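You operate a simulated robot arm through the tools that you are given. There is no shell and no other tool.

The job below is to be done with a simulated robot arm. You get a single attempt, and the scene is never put back.

TASK
Proof the gold coupler in two goes: at 2 bar, then at 4 bar.
Fine: relief dial at 2 bar first; vent before setting it to 5 bar, shut the valve, pump again; end vented, valve open, coupler locked.

It is judged by the outcome, as a careful person would: the job done as asked, and still so three seconds after it is handed in. It fails if anything else is knocked over, pushed out of place, dropped, spilled or broken.

THE ROBOT
A 7-joint arm with a two-finger parallel gripper, fixed in place. Base frame: the origin is on the floor under the middle of its stand, x ahead of it, y to its left, z up; the work surface is at about z = 0.86. Readings come in m, rad, newtons and seconds.
It reaches about 0.966 m from its shoulder. Its first joint turns from -2.897 to 2.897 rad. Payload 3.43 kg.
The tool frame sits at the grasp point between the pads (the TCP): z along the fingers, y along the line on which they close. The tips reach 0.03 m beyond it. Largest opening 0.094 m; finger width 0.028, thickness 0.01; the body of the gripper, 0.05 by 0.096 m, starts 0.055 m behind the TCP.
Orientation is that of the tool frame in the base frame, as [roll, pitch, yaw] about the fixed x, y, z axes, in that order (R = Rz(yaw) Ry(pitch) Rx(roll)). With the fingers straight down and closing along the base's y, the tool's x points along the base's -x, its y along +y and its z along -z.

THE INTERFACE
- The arm moves only by the tool play_rows. Its argument "rows" is a list that holds one entry, the list of rows, each a list of 7 numbers: the shift along the tool's x, y, z in units of 50 mm (1.0 is 50 mm), then the turn, a rotation vector about the tool's x, y, z in units of 8 degrees (1.0 is 8 degrees), then the finger opening in mm, from 0 to 94. In form: [[[x, y, z, ax, ay, az, fingers], ...]]. A call has 1 to 20 rows; each row shifts and turns the commanded pose from where the row before left it, along the tool's axes as they then stand. A call with a number of a shift or a turn outside -1 to 1 is refused whole. Rows are played at 5 a second. More than 0.05 m and 0.15 rad between two rows, or a gripper value outside its range, and nothing of the call is played. A pose out of reach is approached as far as the arm can. The call stops where the force on the tool passes 40 N (or 10 N more than at its start, if that is more) or the arm is blocked; 0.2 s more then pass. Each finger travels about 0.045 m/s and halts on what it meets, pressing with about 38 N; the grip force reading is that of the motor and also rises with nothing between the fingers. The clock runs only during rows and for 0.2 s after the last one: add rows that do not move to give the fingers time. It gives the time, the measured TCP pose, the force on the tool (base axes), the opening and the grip force at its end, in the units of the frame above (readings bear some noise), with the torque about the TCP (base axes, N m) and any sound that the robot's microphone picked up, and new pictures: "views" is both (left out), scene, wrist or none.
- Cameras (640 x 400 px; columns grow to the right, rows downward): "scene" is fixed at [0.218, -0.6375, 1.481]; the picture's right is [0.57, -0.82, 0.00], its down [-0.52, -0.36, -0.77] and it looks along [0.64, 0.44, -0.63] (base axes); focal length 324 px, centre (320, 200). "wrist" rides on the gripper at [0.076, 0.014, -0.102] in the tool frame; the picture's right is [-0.18, 0.98, 0.00], its down [-0.75, -0.14, -0.64] and it looks along [-0.63, -0.12, 0.77] (tool axes); focal length 243 px, centre (320, 200). There is no depth. A picture from a camera that has moved, and an enlarged one, comes with that camera's place and axes in the base frame and with its lens. The place of the scene camera against the robot may be out by one fixed shift of up to 0.018 m in any direction.
- slide_trunk(by): slides the trunk up (or, below 0, down) by that many m; the arm rides with it, the base frame stays. It gives what a move gives, with no picture.
- close_up(camera, box): a new picture of the part [left, top, right, bottom] of that camera's present view, enlarged. The clock stands still meanwhile.
- hand_in(): hands the job in; it is judged then, once.

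Places have to be worked out from the pictures, the camera data and where the tool is seen. Open the gripper and draw the arm clear of the work before you hand the job in, unless the task says otherwise.

The tools are called after "Request:" as name(argument=value, ...) on one line, values as JSON. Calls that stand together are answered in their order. play_rows: Moves the arm, as the interface text tells. Its arguments: {"type":"object","properties":{"rows":{"type":"array"},"views":{"type":"string","enum":["both","scene","wrist","none"]}},"required":["rows"]} The other tools are called the same way: slide_trunk (by) moves the trunk up or down; close_up (camera, box) takes an enlarged picture of a part of a camera's view; hand_in () hands the job in.

At the start:

```text
t: 0.0
position: [0.4625, -0.3489, 1.2016]
orientation: [-3.141, 0.0, 3.141]
force: [0.1, -1.1, -1.1]
torque: [0.01, -0.01, -0.01]
opening: 0.094
gripper_force: 0.0
trunk travel left (down, up): [-0.275, 0.215]
```

scene: 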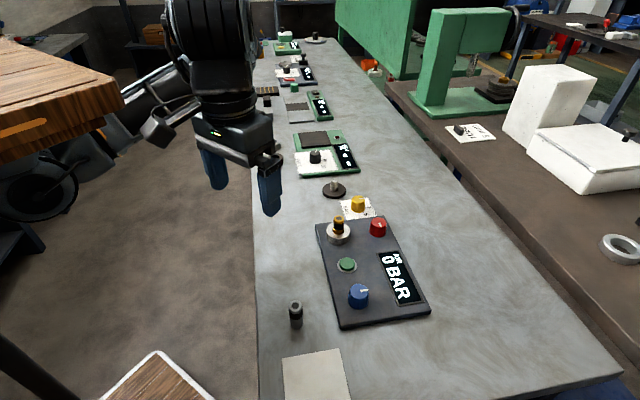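
wrist: 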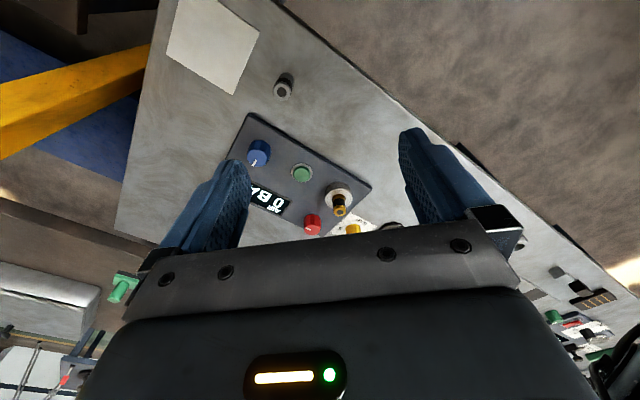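

I'll look closely at the test rig from both cameras before moving anything.

Request:
close_up(camera="scene", box=[260, 170, 460, 340])

Request:
close_up(camera="wrist", box=[200, 60, 440, 250])

Request:
close_up(camera="scene", box=[260, 120, 380, 220])

```text
2.35 times, centred on (360, 255) of scene
camera zoom: at [0.218, -0.6375, 1.481], right [0.57, -0.82, 0.0], down [-0.52, -0.36, -0.77], along [0.64, 0.44, -0.63], focal length 763 px, centre (226, 71)
```

zoom: 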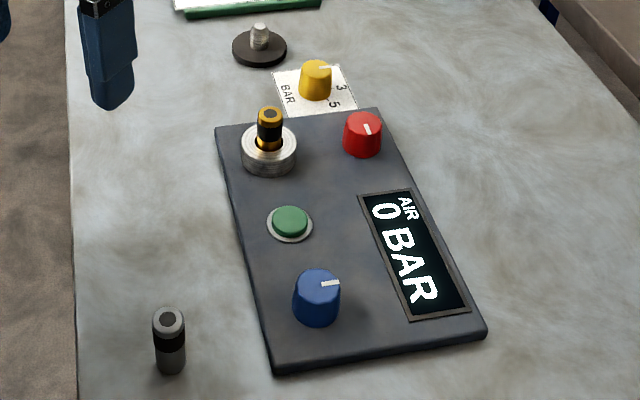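

```text
2.11 times, centred on (320, 155) of wrist
camera zoom: at [0.3871, -0.3354, 1.3031], right [0.18, 0.98, 0.0], down [0.75, -0.14, 0.64], along [0.63, -0.12, -0.77], focal length 511 px, centre (320, 295)
```

zoom: 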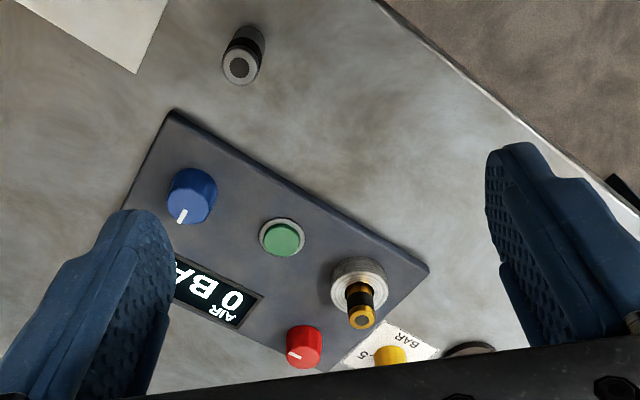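

```text
4.00 times, centred on (320, 170) of scene
camera zoom: at [0.218, -0.6375, 1.481], right [0.57, -0.82, 0.0], down [-0.52, -0.36, -0.77], along [0.64, 0.44, -0.63], focal length 1298 px, centre (320, 320)
```

zoom: 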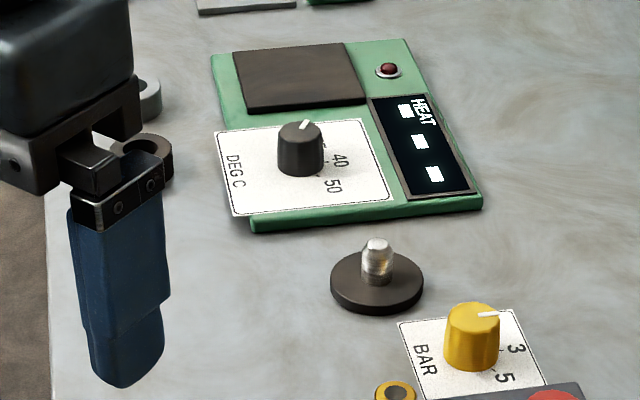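

The rig shows a gold coupler in a silver socket, a green button, blue and red knobs, and a yellow dial on a BAR card. I judge these to lie roughly at x 0.58–0.83, y −0.34 to −0.48. I'll move the gripper forward, staying high, to read the labels and pointers.

Request:
play_rows(rows=[[[-1, 0, 0, 0, 0, 0, 94], [-1, 0, 0, 0, 0, 0, 94], [-1, -0.4, 0, 0, 0, 0, 94], [-0.5, 0, 0.4, 0, 0, 0, 94], [0, 0, 0, 0, 0, 0, 94]]])

```text
refused: row 3 steps farther than a row can; nothing moved
```

The sideways part made row 3 longer than 50 mm, so I'll split it up.

Request:
play_rows(rows=[[[-0.9, 0, 0, 0, 0, 0, 94], [-0.9, 0, 0, 0, 0, 0, 94], [-0.9, 0, 0, 0, 0, 0, 94], [-0.6, -0.4, 0.4, 0, 0, 0, 94], [0, 0, 0, 0, 0, 0, 94]]])

```text
t: 1.2
position: [0.63, -0.3679, 1.178]
orientation: [3.141, -0.001, -3.141]
force: [0.5, 0.6, -0.5]
torque: [-0.03, -0.04, 0.02]
opening: 0.0937
gripper_force: 0.1
trunk travel left (down, up): [-0.275, 0.215]
camera wrist: at [0.5538, -0.3547, 1.2808], right [0.18, 0.98, 0.0], down [0.75, -0.14, 0.64], along [0.63, -0.12, -0.77], focal length 243 px, centre (320, 200)
```

scene: 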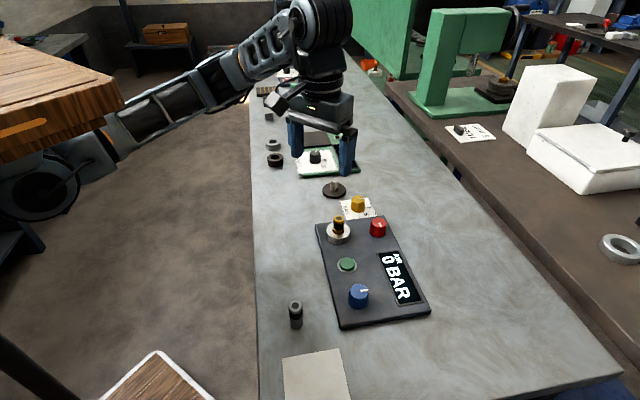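
wrist: 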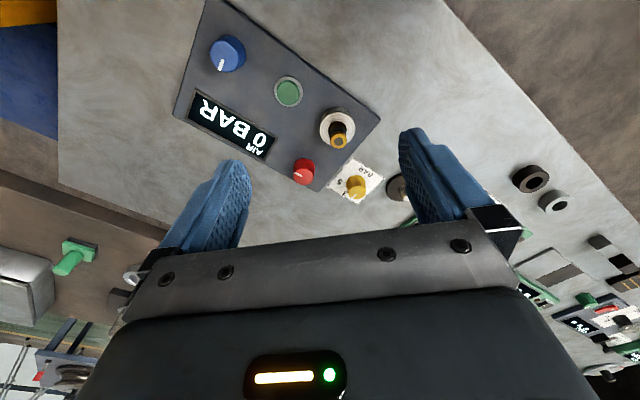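

Now the whole panel is visible to the wrist camera. I'll enlarge the dial, coupler and knobs.

Request:
close_up(camera="wrist", box=[260, 70, 420, 220])

Request:
close_up(camera="wrist", box=[320, 140, 400, 210])

Request:
close_up(camera="wrist", box=[170, 0, 330, 110])

Request:
close_up(camera="scene", box=[315, 180, 395, 250])

```text
2.67 times, centred on (340, 145) of wrist
camera zoom: at [0.5538, -0.3547, 1.2808], right [0.18, 0.98, 0.0], down [0.75, -0.14, 0.64], along [0.63, -0.12, -0.77], focal length 647 px, centre (267, 347)
```

zoom: 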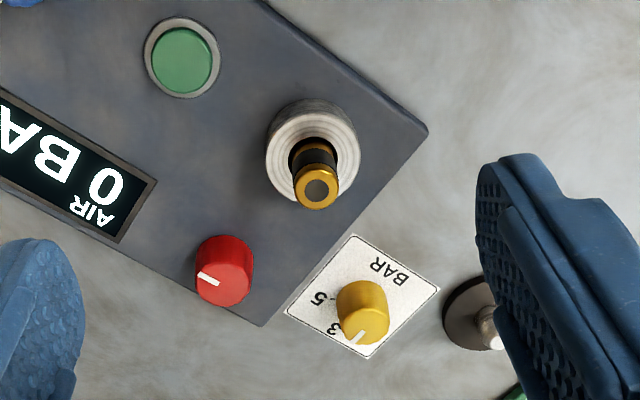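

```text
5.71 times, centred on (360, 175) of wrist
camera zoom: at [0.5538, -0.3547, 1.2808], right [0.18, 0.98, 0.0], down [0.75, -0.14, 0.64], along [0.63, -0.12, -0.77], focal length 1386 px, centre (91, 343)
```

zoom: 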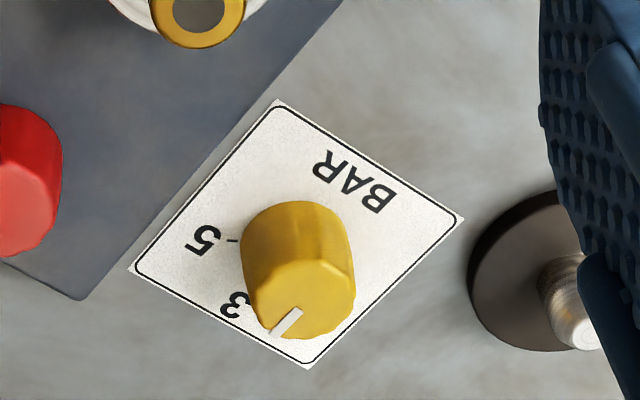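

```text
3.64 times, centred on (250, 55) of wrist
camera zoom: at [0.5538, -0.3547, 1.2808], right [0.18, 0.98, 0.0], down [0.75, -0.14, 0.64], along [0.63, -0.12, -0.77], focal length 882 px, centre (574, 727)
```

zoom: 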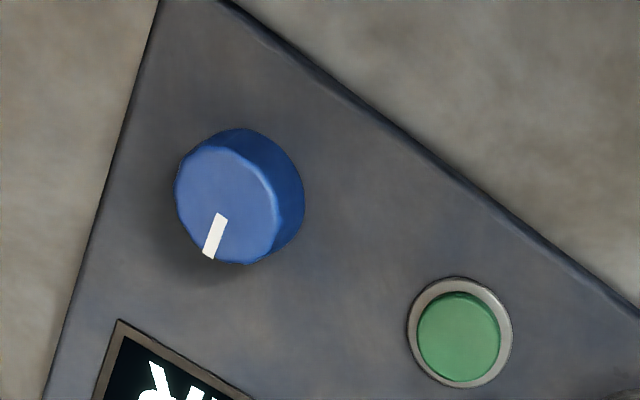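

```text
5.71 times, centred on (355, 215) of scene
camera zoom: at [0.218, -0.6375, 1.481], right [0.57, -0.82, 0.0], down [-0.52, -0.36, -0.77], along [0.64, 0.44, -0.63], focal length 1854 px, centre (120, 114)
```

zoom: 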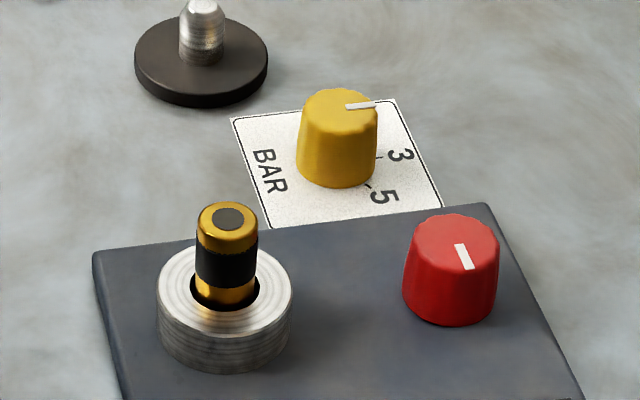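

The dial's pointer reads about 3, with 3 straight "up" on the card and 5 about 60° clockwise. I judge the coupler top to be near (0.728, −0.358, 0.933). I'll come closer above the coupler to see how it sits and whether it is locked.

Request:
play_rows(rows=[[[-0.8, 0.1, 0.5, 0, 0, 0, 94], [-0.6, 0.1, 0.7, 0, 0, 0, 94], [0, 0, 0.7, 0, 0, 0, 94], [0, 0, 0, 0, 0, 0, 94]]])

```text
t: 2.2
position: [0.6978, -0.3582, 1.085]
orientation: [-3.142, 0.0, -3.141]
force: [-0.1, 0.4, 0.8]
torque: [0.01, -0.03, 0.04]
opening: 0.094
gripper_force: 0.0
trunk travel left (down, up): [-0.275, 0.215]
camera wrist: at [0.6221, -0.3443, 1.1868], right [0.18, 0.98, 0.0], down [0.75, -0.14, 0.64], along [0.63, -0.12, -0.77], focal length 243 px, centre (320, 200)
```

scene: 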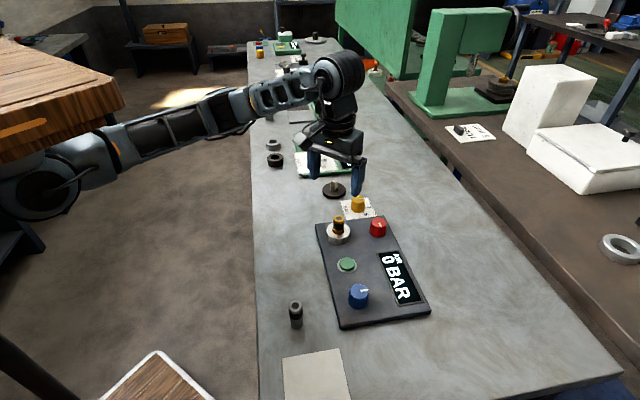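
wrist: 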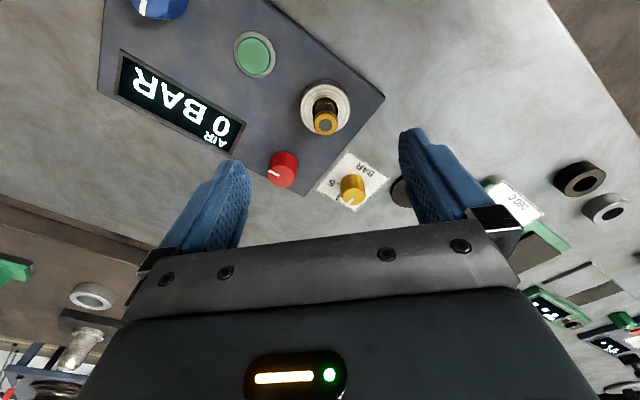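

I'm above the coupler now. I'll enlarge the coupler, dial and knobs from here.

Request:
close_up(camera="wrist", box=[285, 65, 375, 145])

Request:
close_up(camera="wrist", box=[300, 145, 400, 225])

Request:
close_up(camera="scene", box=[310, 205, 370, 255])

Request:
close_up(camera="scene", box=[270, 285, 330, 335])

```text
5.00 times, centred on (330, 105) of wrist
camera zoom: at [0.6221, -0.3443, 1.1868], right [0.18, 0.98, 0.0], down [0.75, -0.14, 0.64], along [0.63, -0.12, -0.77], focal length 1213 px, centre (270, 675)
```

zoom: 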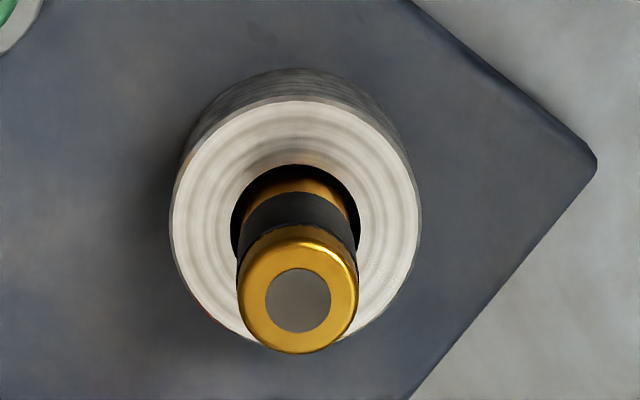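

```text
5.00 times, centred on (350, 185) of wrist
camera zoom: at [0.6221, -0.3443, 1.1868], right [0.18, 0.98, 0.0], down [0.75, -0.14, 0.64], along [0.63, -0.12, -0.77], focal length 1213 px, centre (170, 275)
```

zoom: 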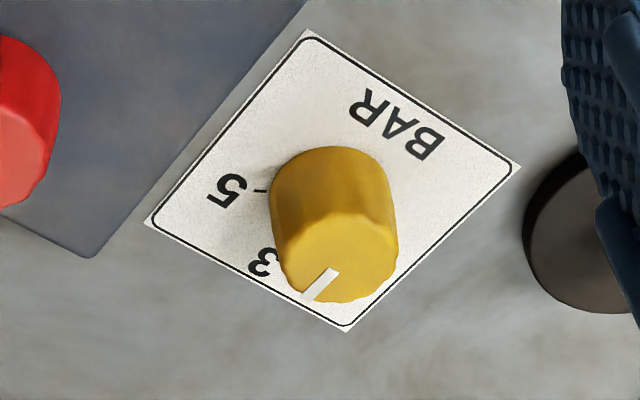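

```text
8.00 times, centred on (340, 230) of scene
camera zoom: at [0.218, -0.6375, 1.481], right [0.57, -0.82, 0.0], down [-0.52, -0.36, -0.77], along [0.64, 0.44, -0.63], focal length 2596 px, centre (160, -40)
```

zoom: 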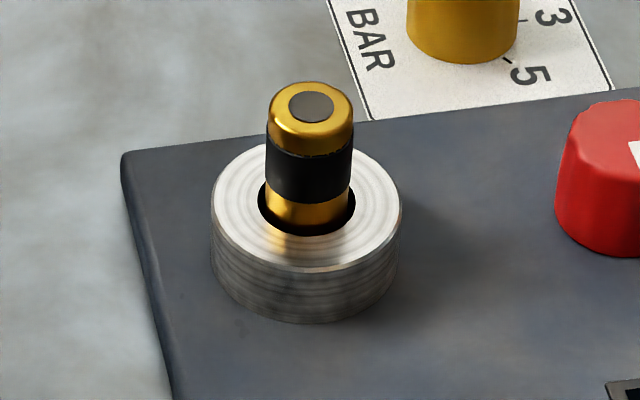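

```text
8.00 times, centred on (300, 310) of scene
camera zoom: at [0.218, -0.6375, 1.481], right [0.57, -0.82, 0.0], down [-0.52, -0.36, -0.77], along [0.64, 0.44, -0.63], focal length 2596 px, centre (480, -680)
```

zoom: 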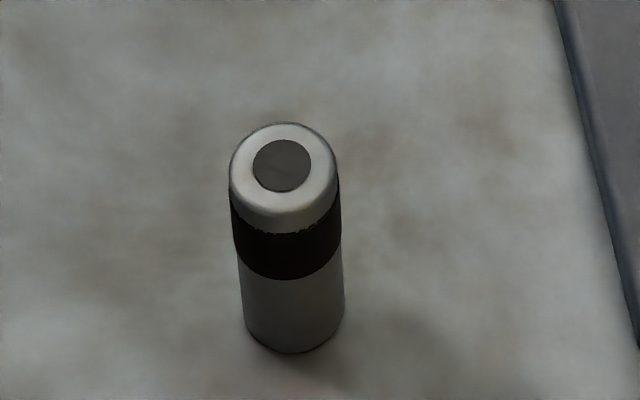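

Both knob views agree: the dial centre is about (0.866, −0.335), its top is at z≈0.892 and its diameter is about 37 mm. The card is yawed 45°, with the pointer at 3 and the scale about 30° per bar. I'll move above the dial to test reach and see the far side of the card.

Request:
play_rows(rows=[[[-0.84, 0.115, 0.4, 0, 0, 0, 80], [-0.84, 0.115, 0.4, 0, 0, 0, 70], [-0.84, 0.115, 0.4, 0, 0, 0, 65], [-0.84, 0.115, 0.4, 0, 0, 0, 65], [0, 0, 0, 0, 0, 0, 65], [0, 0, 0, 0, 0, 0, 65]]])

```text
t: 3.6
position: [0.8673, -0.3383, 1.0046]
orientation: [3.141, -0.001, -3.14]
force: [0.1, -0.7, 0.5]
torque: [0.0, -0.01, -0.04]
opening: 0.0648
gripper_force: 0.0
trunk travel left (down, up): [-0.275, 0.215]
camera wrist: at [0.791, -0.3241, 1.1064], right [0.18, 0.98, 0.0], down [0.75, -0.14, 0.64], along [0.63, -0.12, -0.77], focal length 243 px, centre (320, 200)
```

scene: 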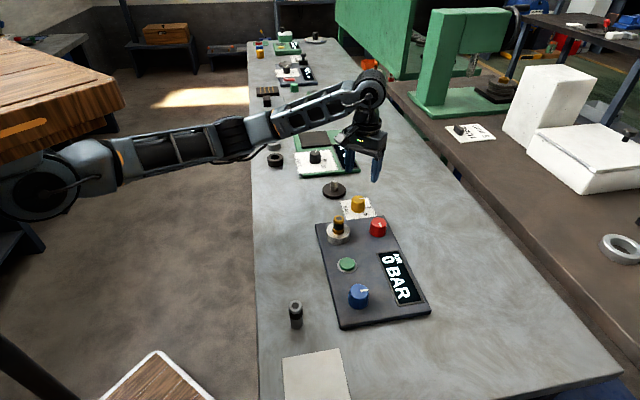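
wrist: 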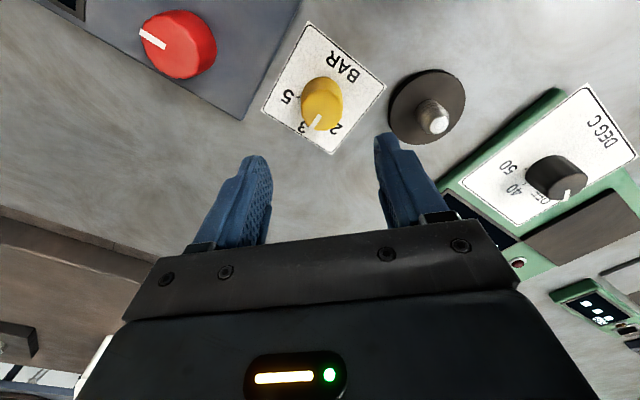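

The pose is reachable and more numerals have come into view around the dial. I'll zoom in on the card.

Request:
close_up(camera="wrist", box=[255, 15, 395, 160])

Request:
close_up(camera="wrist", box=[290, 70, 360, 150])

Request:
close_up(camera="wrist", box=[100, 0, 240, 100])

```text
2.76 times, centred on (325, 88) of wrist
camera zoom: at [0.791, -0.3241, 1.1064], right [0.18, 0.98, 0.0], down [0.75, -0.14, 0.64], along [0.63, -0.12, -0.77], focal length 669 px, centre (306, 510)
```

zoom: 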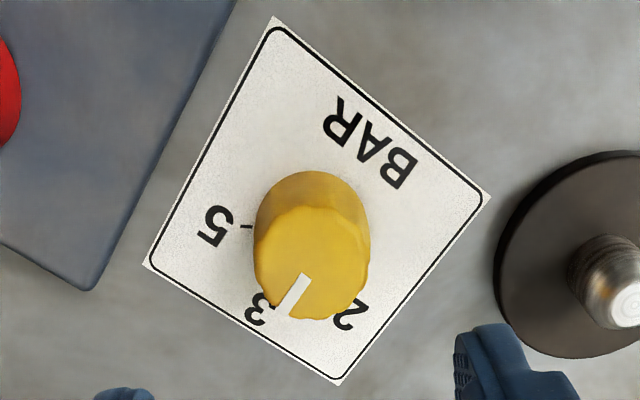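

```text
5.00 times, centred on (325, 110) of wrist
camera zoom: at [0.791, -0.3241, 1.1064], right [0.18, 0.98, 0.0], down [0.75, -0.14, 0.64], along [0.63, -0.12, -0.77], focal length 1213 px, centre (295, 650)
```

zoom: 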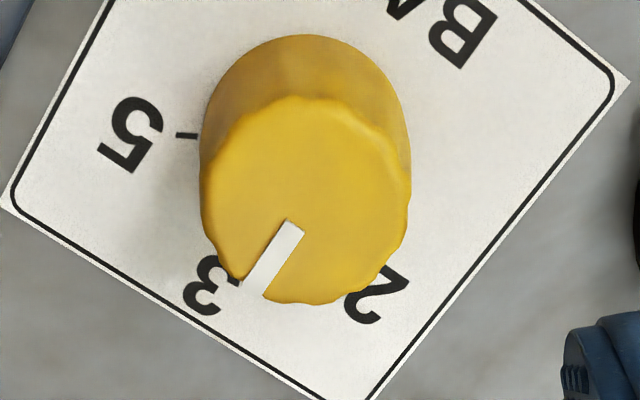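

```text
4.00 times, centred on (170, 50) of wrist
camera zoom: at [0.791, -0.3241, 1.1064], right [0.18, 0.98, 0.0], down [0.75, -0.14, 0.64], along [0.63, -0.12, -0.77], focal length 970 px, centre (920, 800)
```

zoom: 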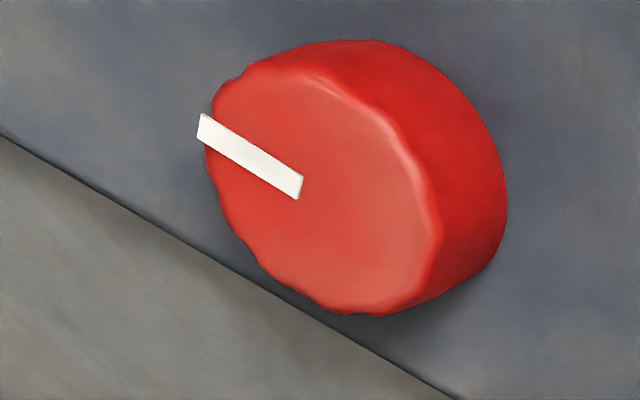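

The card is marked 2, 3 and 5, spaced 60° apart with 3 in the middle, and the pointer is at 3. The dial centre measures (0.866, −0.336). I'll descend around it with the fingers open 65 mm, tips just above the card, and then close on it.

Request:
play_rows(rows=[[[0.02, 0.04, 0.6, 0, 0, 0, 65], [0, 0, 0.6, 0, 0, 0, 65], [0, 0, 0.5, 0, 0, 0, 65], [0, 0, 0.38, 0, 0, 0, 65], [0, 0, 0, 0, 0, 0, 65]]])

```text
t: 4.8
position: [0.8658, -0.3345, 0.9022]
orientation: [-3.142, 0.001, -3.141]
force: [-0.8, -0.4, 0.1]
torque: [0.02, -0.03, -0.04]
opening: 0.0652
gripper_force: 0.0
trunk travel left (down, up): [-0.275, 0.215]
camera wrist: at [0.7899, -0.3209, 1.0041], right [0.18, 0.98, 0.0], down [0.75, -0.14, 0.64], along [0.63, -0.12, -0.77], focal length 243 px, centre (320, 200)
```

scene: 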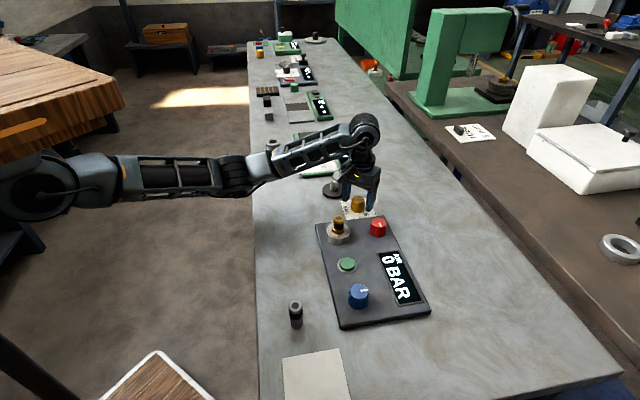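
wrist: 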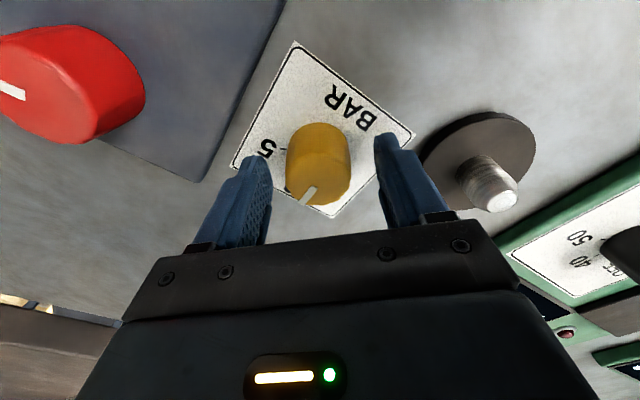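

The fingers straddle the dial evenly with the tips at z≈0.872. I'll close on it.

Request:
play_rows(rows=[[[0, 0, 0, 0, 0, 0, 45], [0, 0, 0, 0, 0, 0, 30], [0, 0, 0, 0, 0, 0, 30], [0, 0, 0, 0, 0, 0, 30]]], views="wrist")

```text
t: 5.8
position: [0.8654, -0.3353, 0.9026]
orientation: [-3.139, 0.0, 3.141]
force: [4.2, -13.4, -2.3]
torque: [-0.49, -0.48, -0.02]
opening: 0.0382
gripper_force: 45.1
trunk travel left (down, up): [-0.275, 0.215]
camera wrist: at [0.7897, -0.3218, 1.0041], right [0.19, 0.98, 0.0], down [0.75, -0.14, 0.64], along [0.63, -0.12, -0.77], focal length 243 px, centre (320, 200)
```

wrist: 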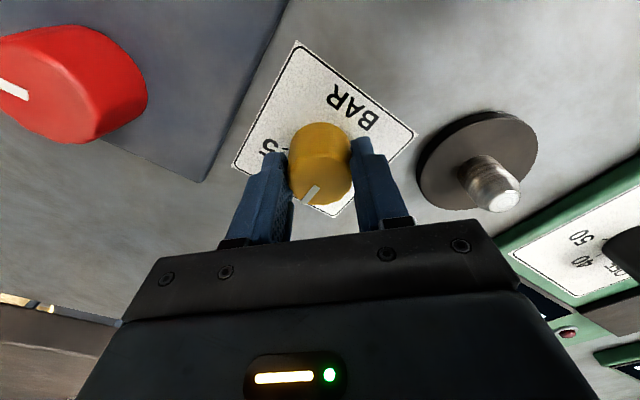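

It's gripped at 38 mm with a small sideways load, so I'll ease about 1 mm in −y. Then I'll turn the first 24° counter-clockwise seen from above (towards 2) and check.

Request:
play_rows(rows=[[[0, -0.03, 0, 0, 0, 0, 30], [0, 0, 0, 0, 0, -1, 30], [0, 0, 0, 0, 0, -1, 30], [0, 0, 0, 0, 0, -1, 30], [0, 0, 0, 0, 0, 0, 30]]], views="wrist")

```text
t: 7.0
position: [0.865, -0.3364, 0.901]
orientation: [3.14, -0.001, -2.723]
force: [4.1, -7.7, -0.9]
torque: [-0.23, 0.07, 0.02]
opening: 0.0382
gripper_force: 44.6
trunk travel left (down, up): [-0.275, 0.215]
camera wrist: at [0.7907, -0.3548, 1.0043], right [-0.23, 0.97, 0.0], down [0.75, 0.18, 0.64], along [0.62, 0.15, -0.77], focal length 243 px, centre (320, 200)
```

wrist: 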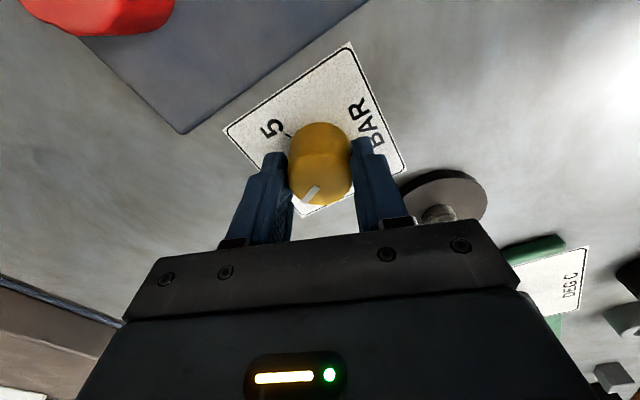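

The dial turned with the gripper and the pointer is fixed relative to the fingers. I'll turn the remaining 36°.

Request:
play_rows(rows=[[[0, 0, 0, 0, 0, -1, 30], [0, 0, 0, 0, 0, -1, 30], [0, 0, 0, 0, 0, -1, 30], [0, 0, 0, 0, 0, -1, 30], [0, 0, 0, 0, 0, -0.5, 30], [0, 0, 0, 0, 0, 0, 30]]], views="both")

```text
t: 8.4
position: [0.8658, -0.3369, 0.9024]
orientation: [-3.139, 0.0, -2.093]
force: [20.5, -22.2, 0.7]
torque: [-0.2, -0.8, -0.15]
opening: 0.0383
gripper_force: 44.2
trunk travel left (down, up): [-0.275, 0.215]
camera wrist: at [0.8156, -0.3957, 1.0042], right [-0.76, 0.65, 0.0], down [0.5, 0.58, 0.64], along [0.42, 0.49, -0.77], focal length 243 px, centre (320, 200)
```

scene: 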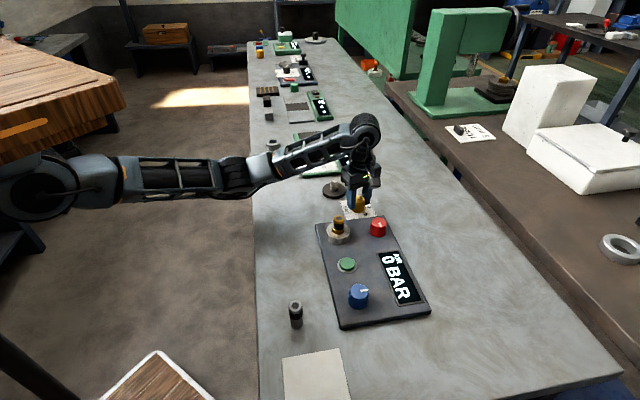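
wrist: 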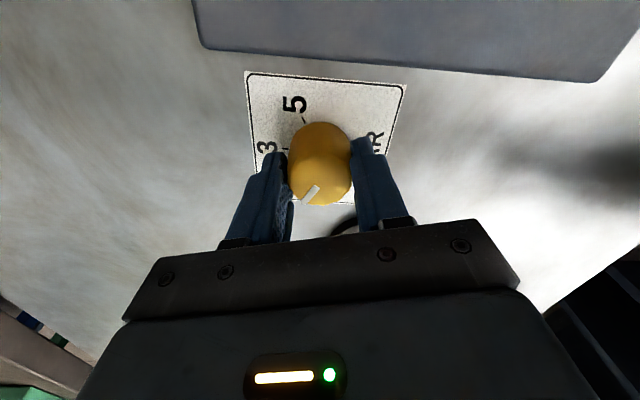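

The turn totals 60°. I'll release, lift straight up and check the pointer.

Request:
play_rows(rows=[[[0, 0, 0, 0, 0, 0, 65], [0, 0, 0, 0, 0, 0, 65], [0, 0, 0, 0, 0, 0, 65], [0, 0, -0.8, 0, 0, 0, 65], [0, 0, -0.8, 0, 0, 0, 65], [0, 0, -0.8, 0, 0, 0, 65], [0, 0, 0, 0, 0, 0, 65]]], views="both")

```text
t: 10.0
position: [0.865, -0.3334, 1.0207]
orientation: [3.141, 0.002, -2.095]
force: [0.6, -0.7, 0.6]
torque: [0.01, 0.02, -0.01]
opening: 0.0651
gripper_force: 0.1
trunk travel left (down, up): [-0.275, 0.215]
camera wrist: at [0.8155, -0.3931, 1.1233], right [-0.76, 0.65, 0.0], down [0.5, 0.58, 0.64], along [0.42, 0.49, -0.77], focal length 243 px, centre (320, 200)
```

scene: 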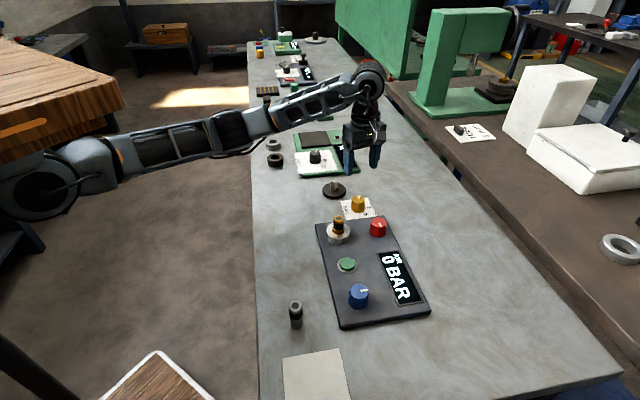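
wrist: 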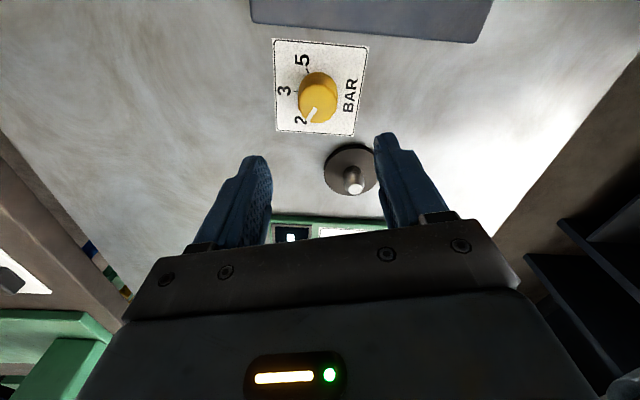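

The arm is clear of the dial and the pointer seems to aim at the 2. I'll zoom in to confirm.

Request:
close_up(camera="wrist", box=[265, 30, 375, 140])

Request:
close_up(camera="scene", box=[310, 180, 410, 250])

```text
3.64 times, centred on (320, 85) of wrist
camera zoom: at [0.8155, -0.3931, 1.1233], right [-0.76, 0.65, 0.0], down [0.5, 0.58, 0.64], along [0.42, 0.49, -0.77], focal length 882 px, centre (320, 618)
```

zoom: 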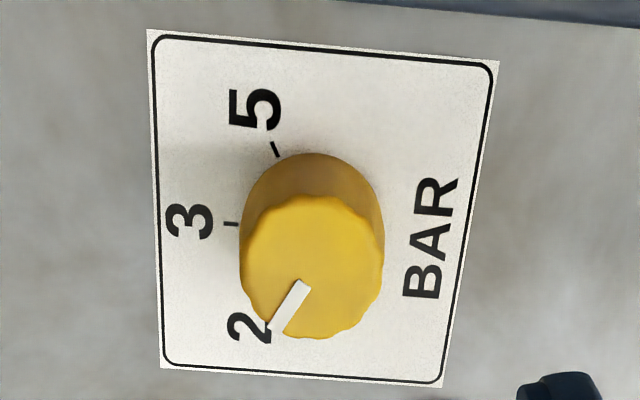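

```text
5.71 times, centred on (360, 215) of scene
camera zoom: at [0.218, -0.6375, 1.481], right [0.57, -0.82, 0.0], down [-0.52, -0.36, -0.77], along [0.64, 0.44, -0.63], focal length 1854 px, centre (91, 114)
```

zoom: 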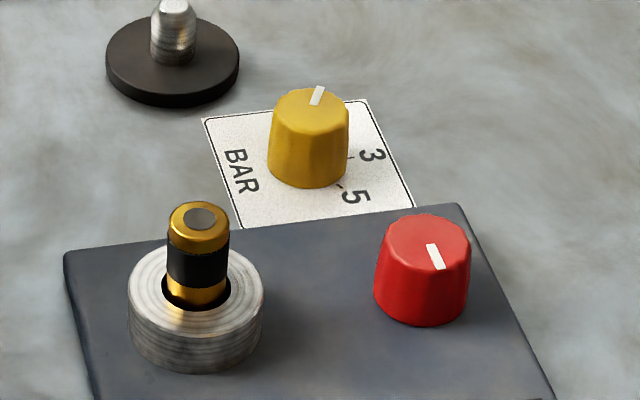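

The pointer aims at 2 (about −62° against the mark at −60°), so the relief dial is set. The red knob's pointer is along the panel's "right" and the blue one's along its "up". Next I'll view the coupler from the other side to judge its lock state before pumping anything.

Request:
play_rows(rows=[[[0.578, 0.667, -0.2, 0, 0, 0, 65], [0.578, 0.667, -0.2, 0, 0, 0, 65], [0.578, 0.667, -0.2, 0, 0, 0, 65], [0, 0, 0, 0, 0, 0, 65]]], views="both")

```text
t: 11.0
position: [0.7349, -0.3602, 1.0505]
orientation: [3.141, -0.001, -2.094]
force: [0.3, -0.7, -0.8]
torque: [-0.02, 0.0, 0.01]
opening: 0.0651
gripper_force: 0.0
trunk travel left (down, up): [-0.275, 0.215]
camera wrist: at [0.6853, -0.4193, 1.1523], right [-0.76, 0.65, 0.0], down [0.5, 0.58, 0.64], along [0.42, 0.49, -0.77], focal length 243 px, centre (320, 200)
```

scene: 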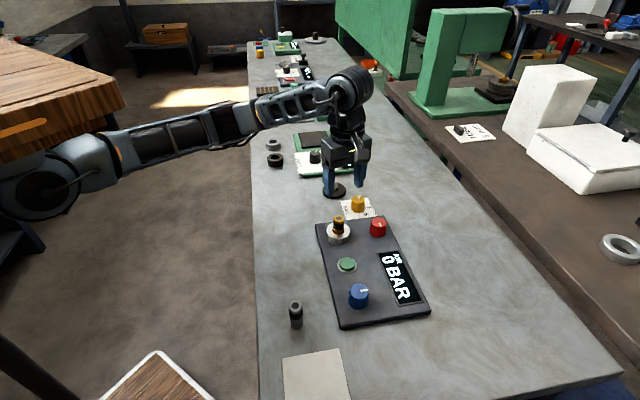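
wrist: 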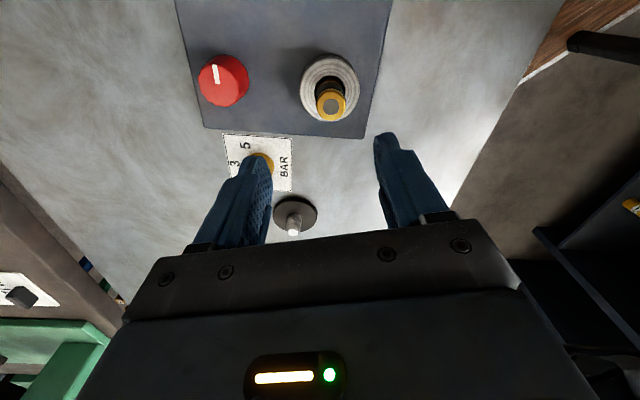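

Request:
close_up(camera="wrist", box=[285, 40, 375, 135])

Request:
close_up(camera="wrist", box=[180, 0, 400, 140])

Request:
close_up(camera="scene", box=[320, 205, 440, 325])

```text
4.21 times, centred on (330, 88) of wrist
camera zoom: at [0.6853, -0.4193, 1.1523], right [-0.76, 0.65, 0.0], down [0.5, 0.58, 0.64], along [0.42, 0.49, -0.77], focal length 1022 px, centre (278, 674)
```

zoom: 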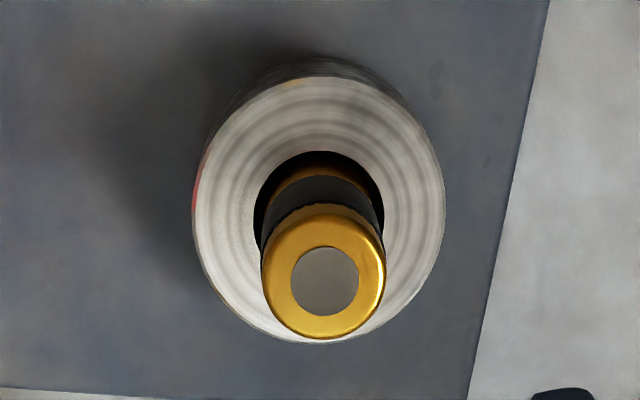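

```text
2.86 times, centred on (290, 70) of wrist
camera zoom: at [0.6853, -0.4193, 1.1523], right [-0.76, 0.65, 0.0], down [0.5, 0.58, 0.64], along [0.42, 0.49, -0.77], focal length 693 px, centre (406, 571)
```

zoom: 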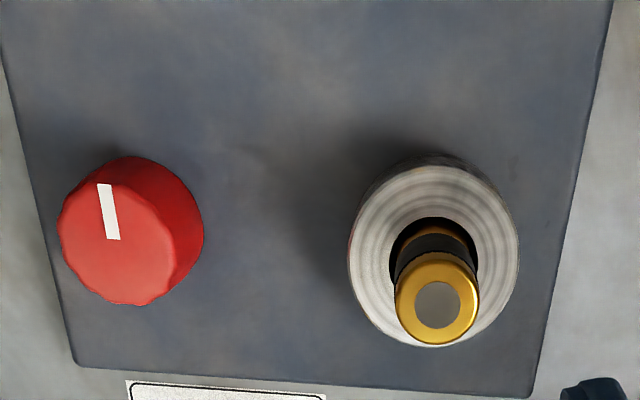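

```text
3.33 times, centred on (380, 265) of scene
camera zoom: at [0.218, -0.6375, 1.481], right [0.57, -0.82, 0.0], down [-0.52, -0.36, -0.77], along [0.64, 0.44, -0.63], focal length 1082 px, centre (120, -17)
```

zoom: 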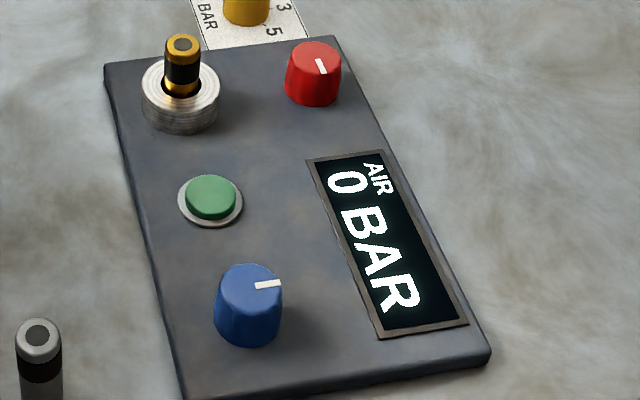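

The coupler stands upright in its socket ring and no lock mark is visible. Its axis is at about (0.727, −0.357), the ring top at z≈0.882 and the coupler top at z≈0.933. I'll descend around it to grip it and feel gently whether it is latched.

Request:
play_rows(rows=[[[0.01, 0.16, 0.6, 0, 0, 0, 65], [0, 0, 0.7, 0, 0, 0, 60], [0, 0, 0.7, 0, 0, 0, 55], [0, 0, 0.4, 0, 0, 0, 50], [0, 0, 0, 0, 0, 0, 50]]], views="both")

```text
t: 12.2
position: [0.7276, -0.3569, 0.931]
orientation: [-3.141, 0.0, -2.095]
force: [-0.7, -0.2, 0.3]
torque: [0.02, -0.02, 0.02]
opening: 0.0501
gripper_force: 0.0
trunk travel left (down, up): [-0.275, 0.215]
camera wrist: at [0.6773, -0.4161, 1.0351], right [-0.76, 0.65, 0.0], down [0.5, 0.58, 0.64], along [0.42, 0.49, -0.77], focal length 243 px, centre (320, 200)
```

scene: 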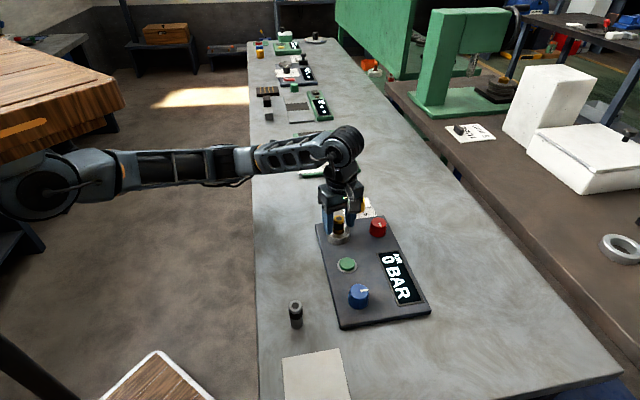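
wrist: 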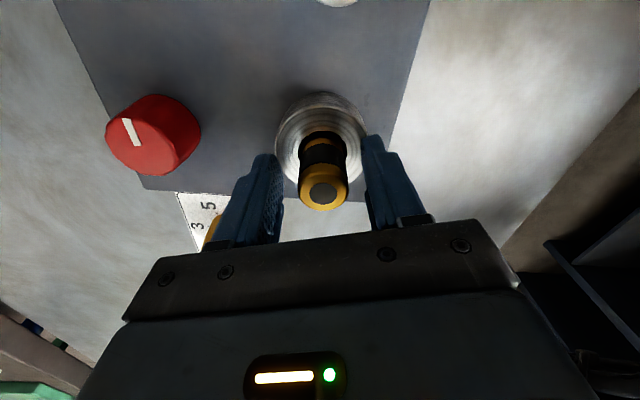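

The fingers straddle the coupler. I'll take a close look at the socket and coupler from here before gripping.

Request:
close_up(camera="wrist", box=[265, 85, 375, 220])

Request:
close_up(camera="scene", box=[310, 195, 370, 250])

```text
2.96 times, centred on (320, 152) of wrist
camera zoom: at [0.6773, -0.4161, 1.0351], right [-0.76, 0.65, 0.0], down [0.5, 0.58, 0.64], along [0.42, 0.49, -0.77], focal length 719 px, centre (320, 341)
```

zoom: 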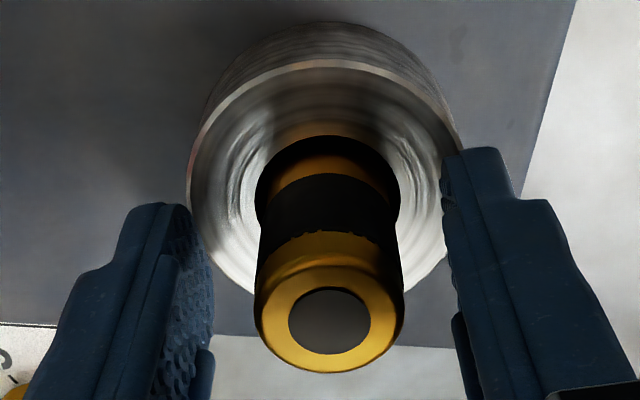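

```text
7.27 times, centred on (340, 222) of scene
camera zoom: at [0.218, -0.6375, 1.481], right [0.57, -0.82, 0.0], down [-0.52, -0.36, -0.77], along [0.64, 0.44, -0.63], focal length 2360 px, centre (174, 36)
```

zoom: 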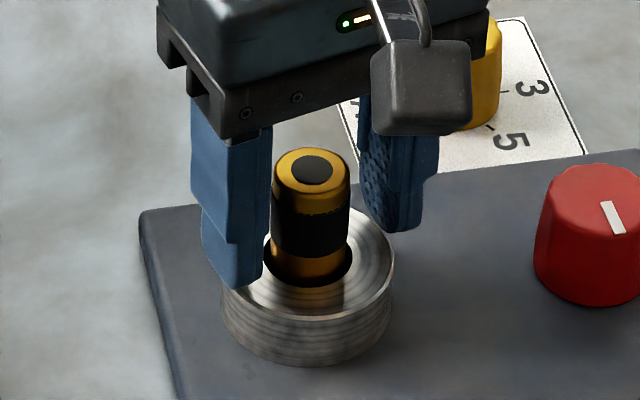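

The tips are at z≈0.90, above the ring. I'll grip the coupler and give a very small upward tug (2 mm) to feel whether it is latched.

Request:
play_rows(rows=[[[0, 0, 0, 0, 0, 0, 35], [0, 0, 0, 0, 0, 0, 20], [0, 0, 0, 0, 0, 0, 20], [0, 0, 0, 0, 0, 0, 20]]], views="wrist")

Request:
play_rows(rows=[[[0, 0, -0.02, 0, 0, 0, 20], [0, 0, -0.02, 0, 0, 0, 20], [0, 0, 0, 0, 0, 0, 20]]], views="wrist")

```text
t: 13.2
position: [0.7278, -0.3564, 0.9327]
orientation: [3.141, 0.0, -2.096]
force: [-1.0, -1.0, 0.5]
torque: [-0.02, 0.06, 0.0]
opening: 0.0249
gripper_force: 38.3
trunk travel left (down, up): [-0.275, 0.215]
camera wrist: at [0.6773, -0.4162, 1.0353], right [-0.76, 0.65, 0.0], down [0.5, 0.58, 0.64], along [0.42, 0.49, -0.77], focal length 243 px, centre (320, 200)
```

wrist: 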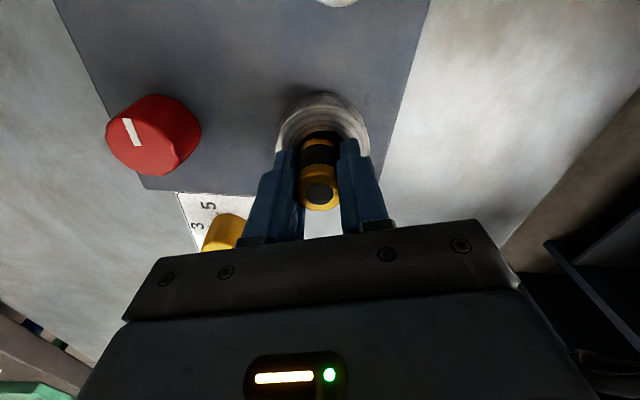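

```text
t: 14.0
position: [0.7274, -0.356, 0.9341]
orientation: [3.141, -0.001, -2.095]
force: [0.0, -1.1, -0.7]
torque: [0.0, 0.05, -0.02]
opening: 0.025
gripper_force: 38.0
trunk travel left (down, up): [-0.275, 0.215]
camera wrist: at [0.6779, -0.4157, 1.0366], right [-0.76, 0.65, 0.0], down [0.5, 0.58, 0.64], along [0.42, 0.49, -0.77], focal length 243 px, centre (320, 200)
```

wrist: 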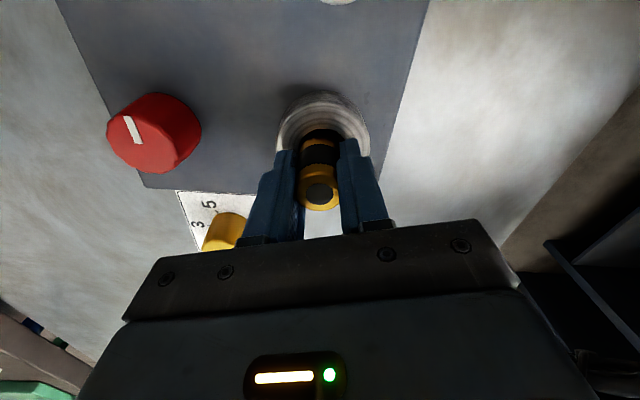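

The 2 mm tug met almost no resistance, so the coupler seems loose, or else it has play. I'll tug 4 mm further to be sure, still holding it.

Request:
play_rows(rows=[[[0, 0, -0.04, 0, 0, 0, 20], [0, 0, -0.04, 0, 0, 0, 20], [0, 0, 0, 0, 0, 0, 20]]], views="both")

```text
t: 14.8
position: [0.7282, -0.3567, 0.9376]
orientation: [-3.141, -0.001, -2.094]
force: [0.4, 0.0, -1.8]
torque: [-0.01, -0.04, 0.0]
opening: 0.0251
gripper_force: 38.2
trunk travel left (down, up): [-0.275, 0.215]
camera wrist: at [0.6776, -0.4164, 1.0399], right [-0.76, 0.65, 0.0], down [0.5, 0.58, 0.64], along [0.42, 0.49, -0.77], focal length 243 px, centre (320, 200)
```

scene: 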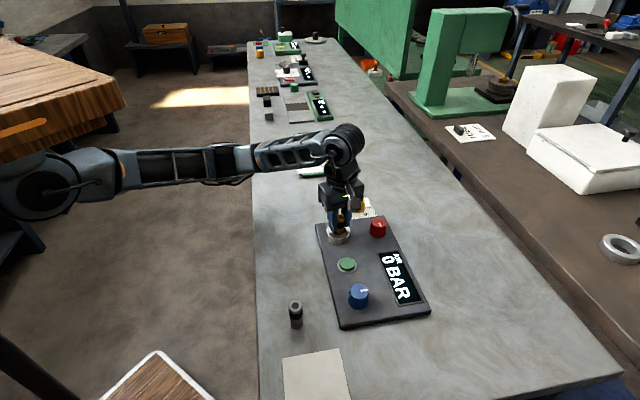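
wrist: 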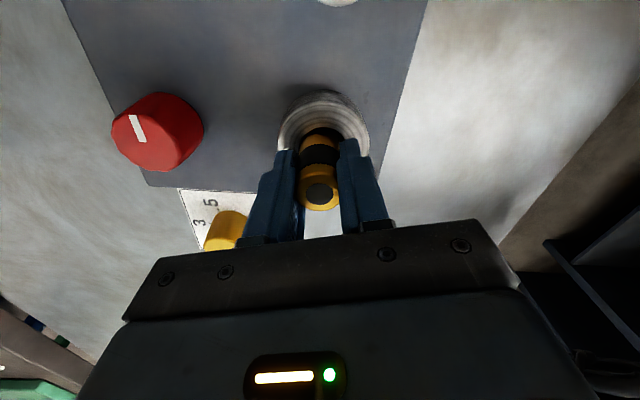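

It lifted 6 mm freely, so the coupler is not locked and must be locked before pumping. I'll set it back down and press lightly to make sure it is fully seated.

Request:
play_rows(rows=[[[0, 0, 0.06, 0, 0, 0, 20], [0, 0, 0.06, 0, 0, 0, 20], [0, 0, 0, 0, 0, 0, 20]]], views="wrist")

Request:
play_rows(rows=[[[0, 0, 0.03, 0, 0, 0, 20], [0, 0, 0.03, 0, 0, 0, 20], [0, 0, 0, 0, 0, 0, 20]]], views="wrist")

```text
t: 15.6
position: [0.7267, -0.357, 0.9322]
orientation: [3.142, 0.0, -2.092]
force: [-3.1, 3.1, 18.4]
torque: [0.14, 0.27, -0.03]
opening: 0.0249
gripper_force: 38.1
trunk travel left (down, up): [-0.275, 0.215]
camera wrist: at [0.6774, -0.4162, 1.0353], right [-0.76, 0.65, 0.0], down [0.5, 0.58, 0.64], along [0.42, 0.49, -0.77], focal length 243 px, centre (320, 200)
```

wrist: 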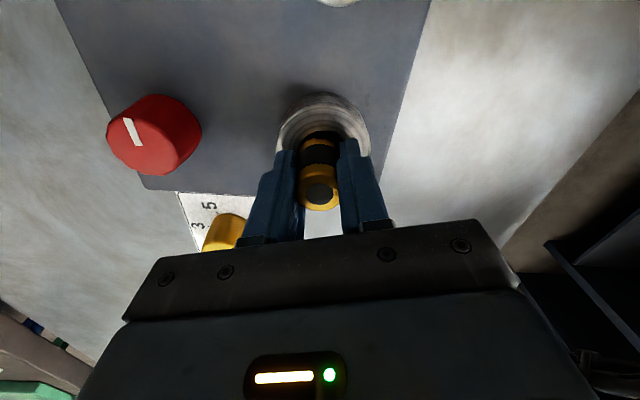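

```text
t: 16.4
position: [0.7263, -0.356, 0.9298]
orientation: [-3.138, -0.001, -2.096]
force: [3.2, -3.1, 38.1]
torque: [0.05, 0.06, 0.0]
opening: 0.0247
gripper_force: 37.9
trunk travel left (down, up): [-0.275, 0.215]
camera wrist: at [0.6773, -0.4161, 1.0324], right [-0.76, 0.65, 0.0], down [0.5, 0.58, 0.64], along [0.42, 0.49, -0.77], focal length 243 px, centre (320, 200)
```

wrist: 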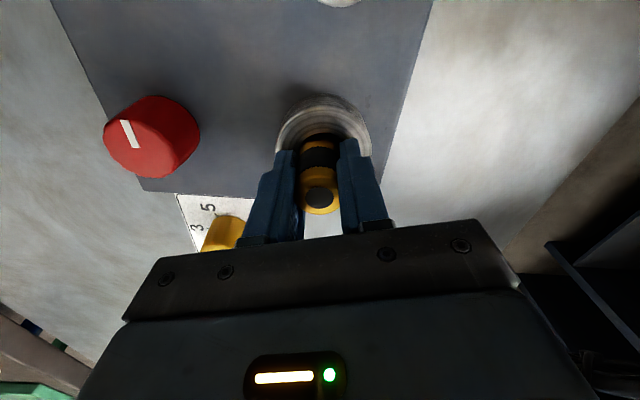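

It is bottomed out at 38 N with no click, so pushing alone does not latch it. I'll relax to a light downward load and twist clockwise a little, watching torque and sound.

Request:
play_rows(rows=[[[0, 0, -0.04, 0, 0, 0, 20], [0, 0, -0.04, 0, 0, 0, 20], [0, 0, 0, 0, 0, 0.6, 20], [0, 0, 0, 0, 0, 0.6, 20], [0, 0, 0, 0, 0, 0.6, 20], [0, 0, 0, 0, 0, 0, 20]]], views="wrist")

```text
t: 17.8
position: [0.7278, -0.3564, 0.9335]
orientation: [3.141, -0.001, -2.347]
force: [0.2, 0.5, -2.5]
torque: [0.0, 0.05, 0.02]
opening: 0.0247
gripper_force: 37.8
trunk travel left (down, up): [-0.275, 0.215]
camera wrist: at [0.6644, -0.4014, 1.0348], right [-0.57, 0.82, 0.0], down [0.63, 0.44, 0.64], along [0.53, 0.37, -0.77], focal length 243 px, centre (320, 200)
```

wrist: 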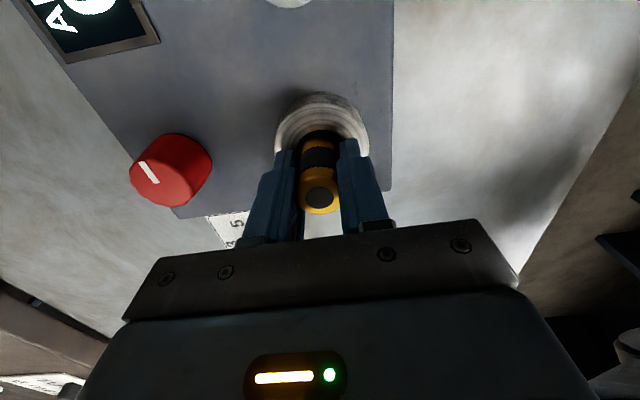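

It turns freely with no load, but I've lifted it about a millimetre. I'll seat it again with light pressure and continue twisting clockwise.

Request:
play_rows(rows=[[[0, 0, 0.04, 0, 0, 0, 20], [0, 0, 0.01, 0, 0, 0.6, 20], [0, 0, 0, 0, 0, 0.8, 20], [0, 0, 0, 0, 0, 0.8, 20], [0, 0, 0, 0, 0, 0.8, 20], [0, 0, 0, 0, 0, 0, 20]]], views="wrist")

```text
t: 19.2
position: [0.7276, -0.3566, 0.9303]
orientation: [-3.141, 0.001, -2.766]
force: [-0.2, -1.3, -1.7]
torque: [-0.02, -0.02, -0.01]
opening: 0.0245
gripper_force: 38.1
trunk travel left (down, up): [-0.275, 0.215]
camera wrist: at [0.6515, -0.372, 1.0325], right [-0.19, 0.98, 0.0], down [0.75, 0.15, 0.64], along [0.63, 0.12, -0.77], focal length 243 px, centre (320, 200)
```

wrist: 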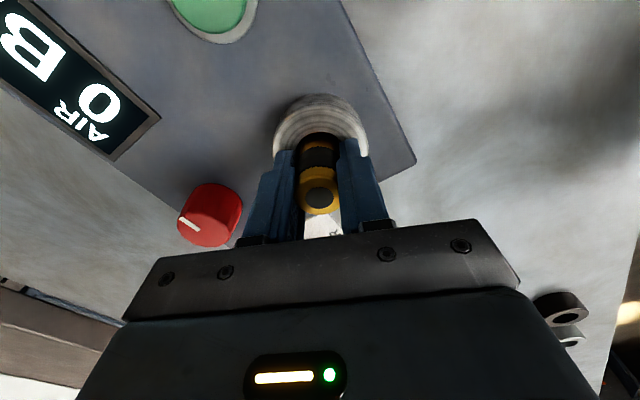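

There's still no upward reaction, because the grip slid a few millimetres down the coupler during the hard press. I'll lower until I feel light contact, then keep twisting clockwise.

Request:
play_rows(rows=[[[0, 0, 0.03, 0, 0, 0, 20], [0, 0, 0, 0, 0, 0, 20]]], views="none")

```text
t: 19.8
position: [0.7268, -0.3558, 0.9301]
orientation: [3.141, -0.001, -2.765]
force: [-1.6, 1.2, 10.5]
torque: [0.13, 0.2, -0.01]
opening: 0.0248
gripper_force: 37.6
trunk travel left (down, up): [-0.275, 0.215]
```

There's a light contact of about 10 N now. I'll continue twisting clockwise while seated.

Request:
play_rows(rows=[[[0, 0, 0, 0, 0, 0.8, 20], [0, 0, 0, 0, 0, 0.8, 20], [0, 0, 0, 0, 0, 0.8, 20], [0, 0, 0, 0, 0, 0.8, 20], [0, 0, 0, 0, 0, 0.8, 20], [0, 0, 0, 0, 0, 0, 20]]], views="wrist")

```text
t: 21.2
position: [0.7261, -0.3582, 0.9305]
orientation: [-3.139, 0.001, 2.957]
force: [-9.1, -6.8, 32.3]
torque: [0.22, 0.54, 0.14]
opening: 0.0247
gripper_force: 38.3
trunk travel left (down, up): [-0.275, 0.215]
camera wrist: at [0.6544, -0.3296, 1.0323], right [0.36, 0.93, 0.0], down [0.71, -0.28, 0.64], along [0.6, -0.23, -0.77], focal length 243 px, centre (320, 200)
```

wrist: 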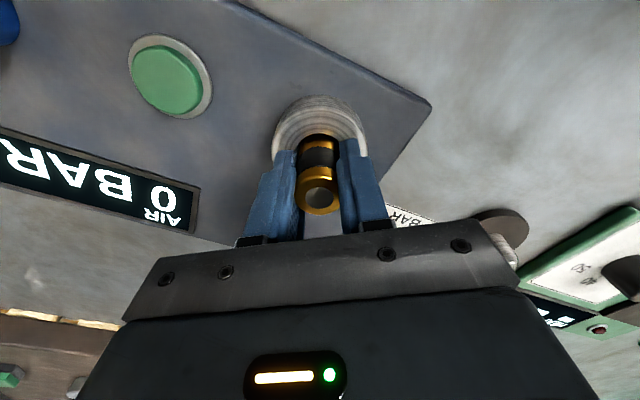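

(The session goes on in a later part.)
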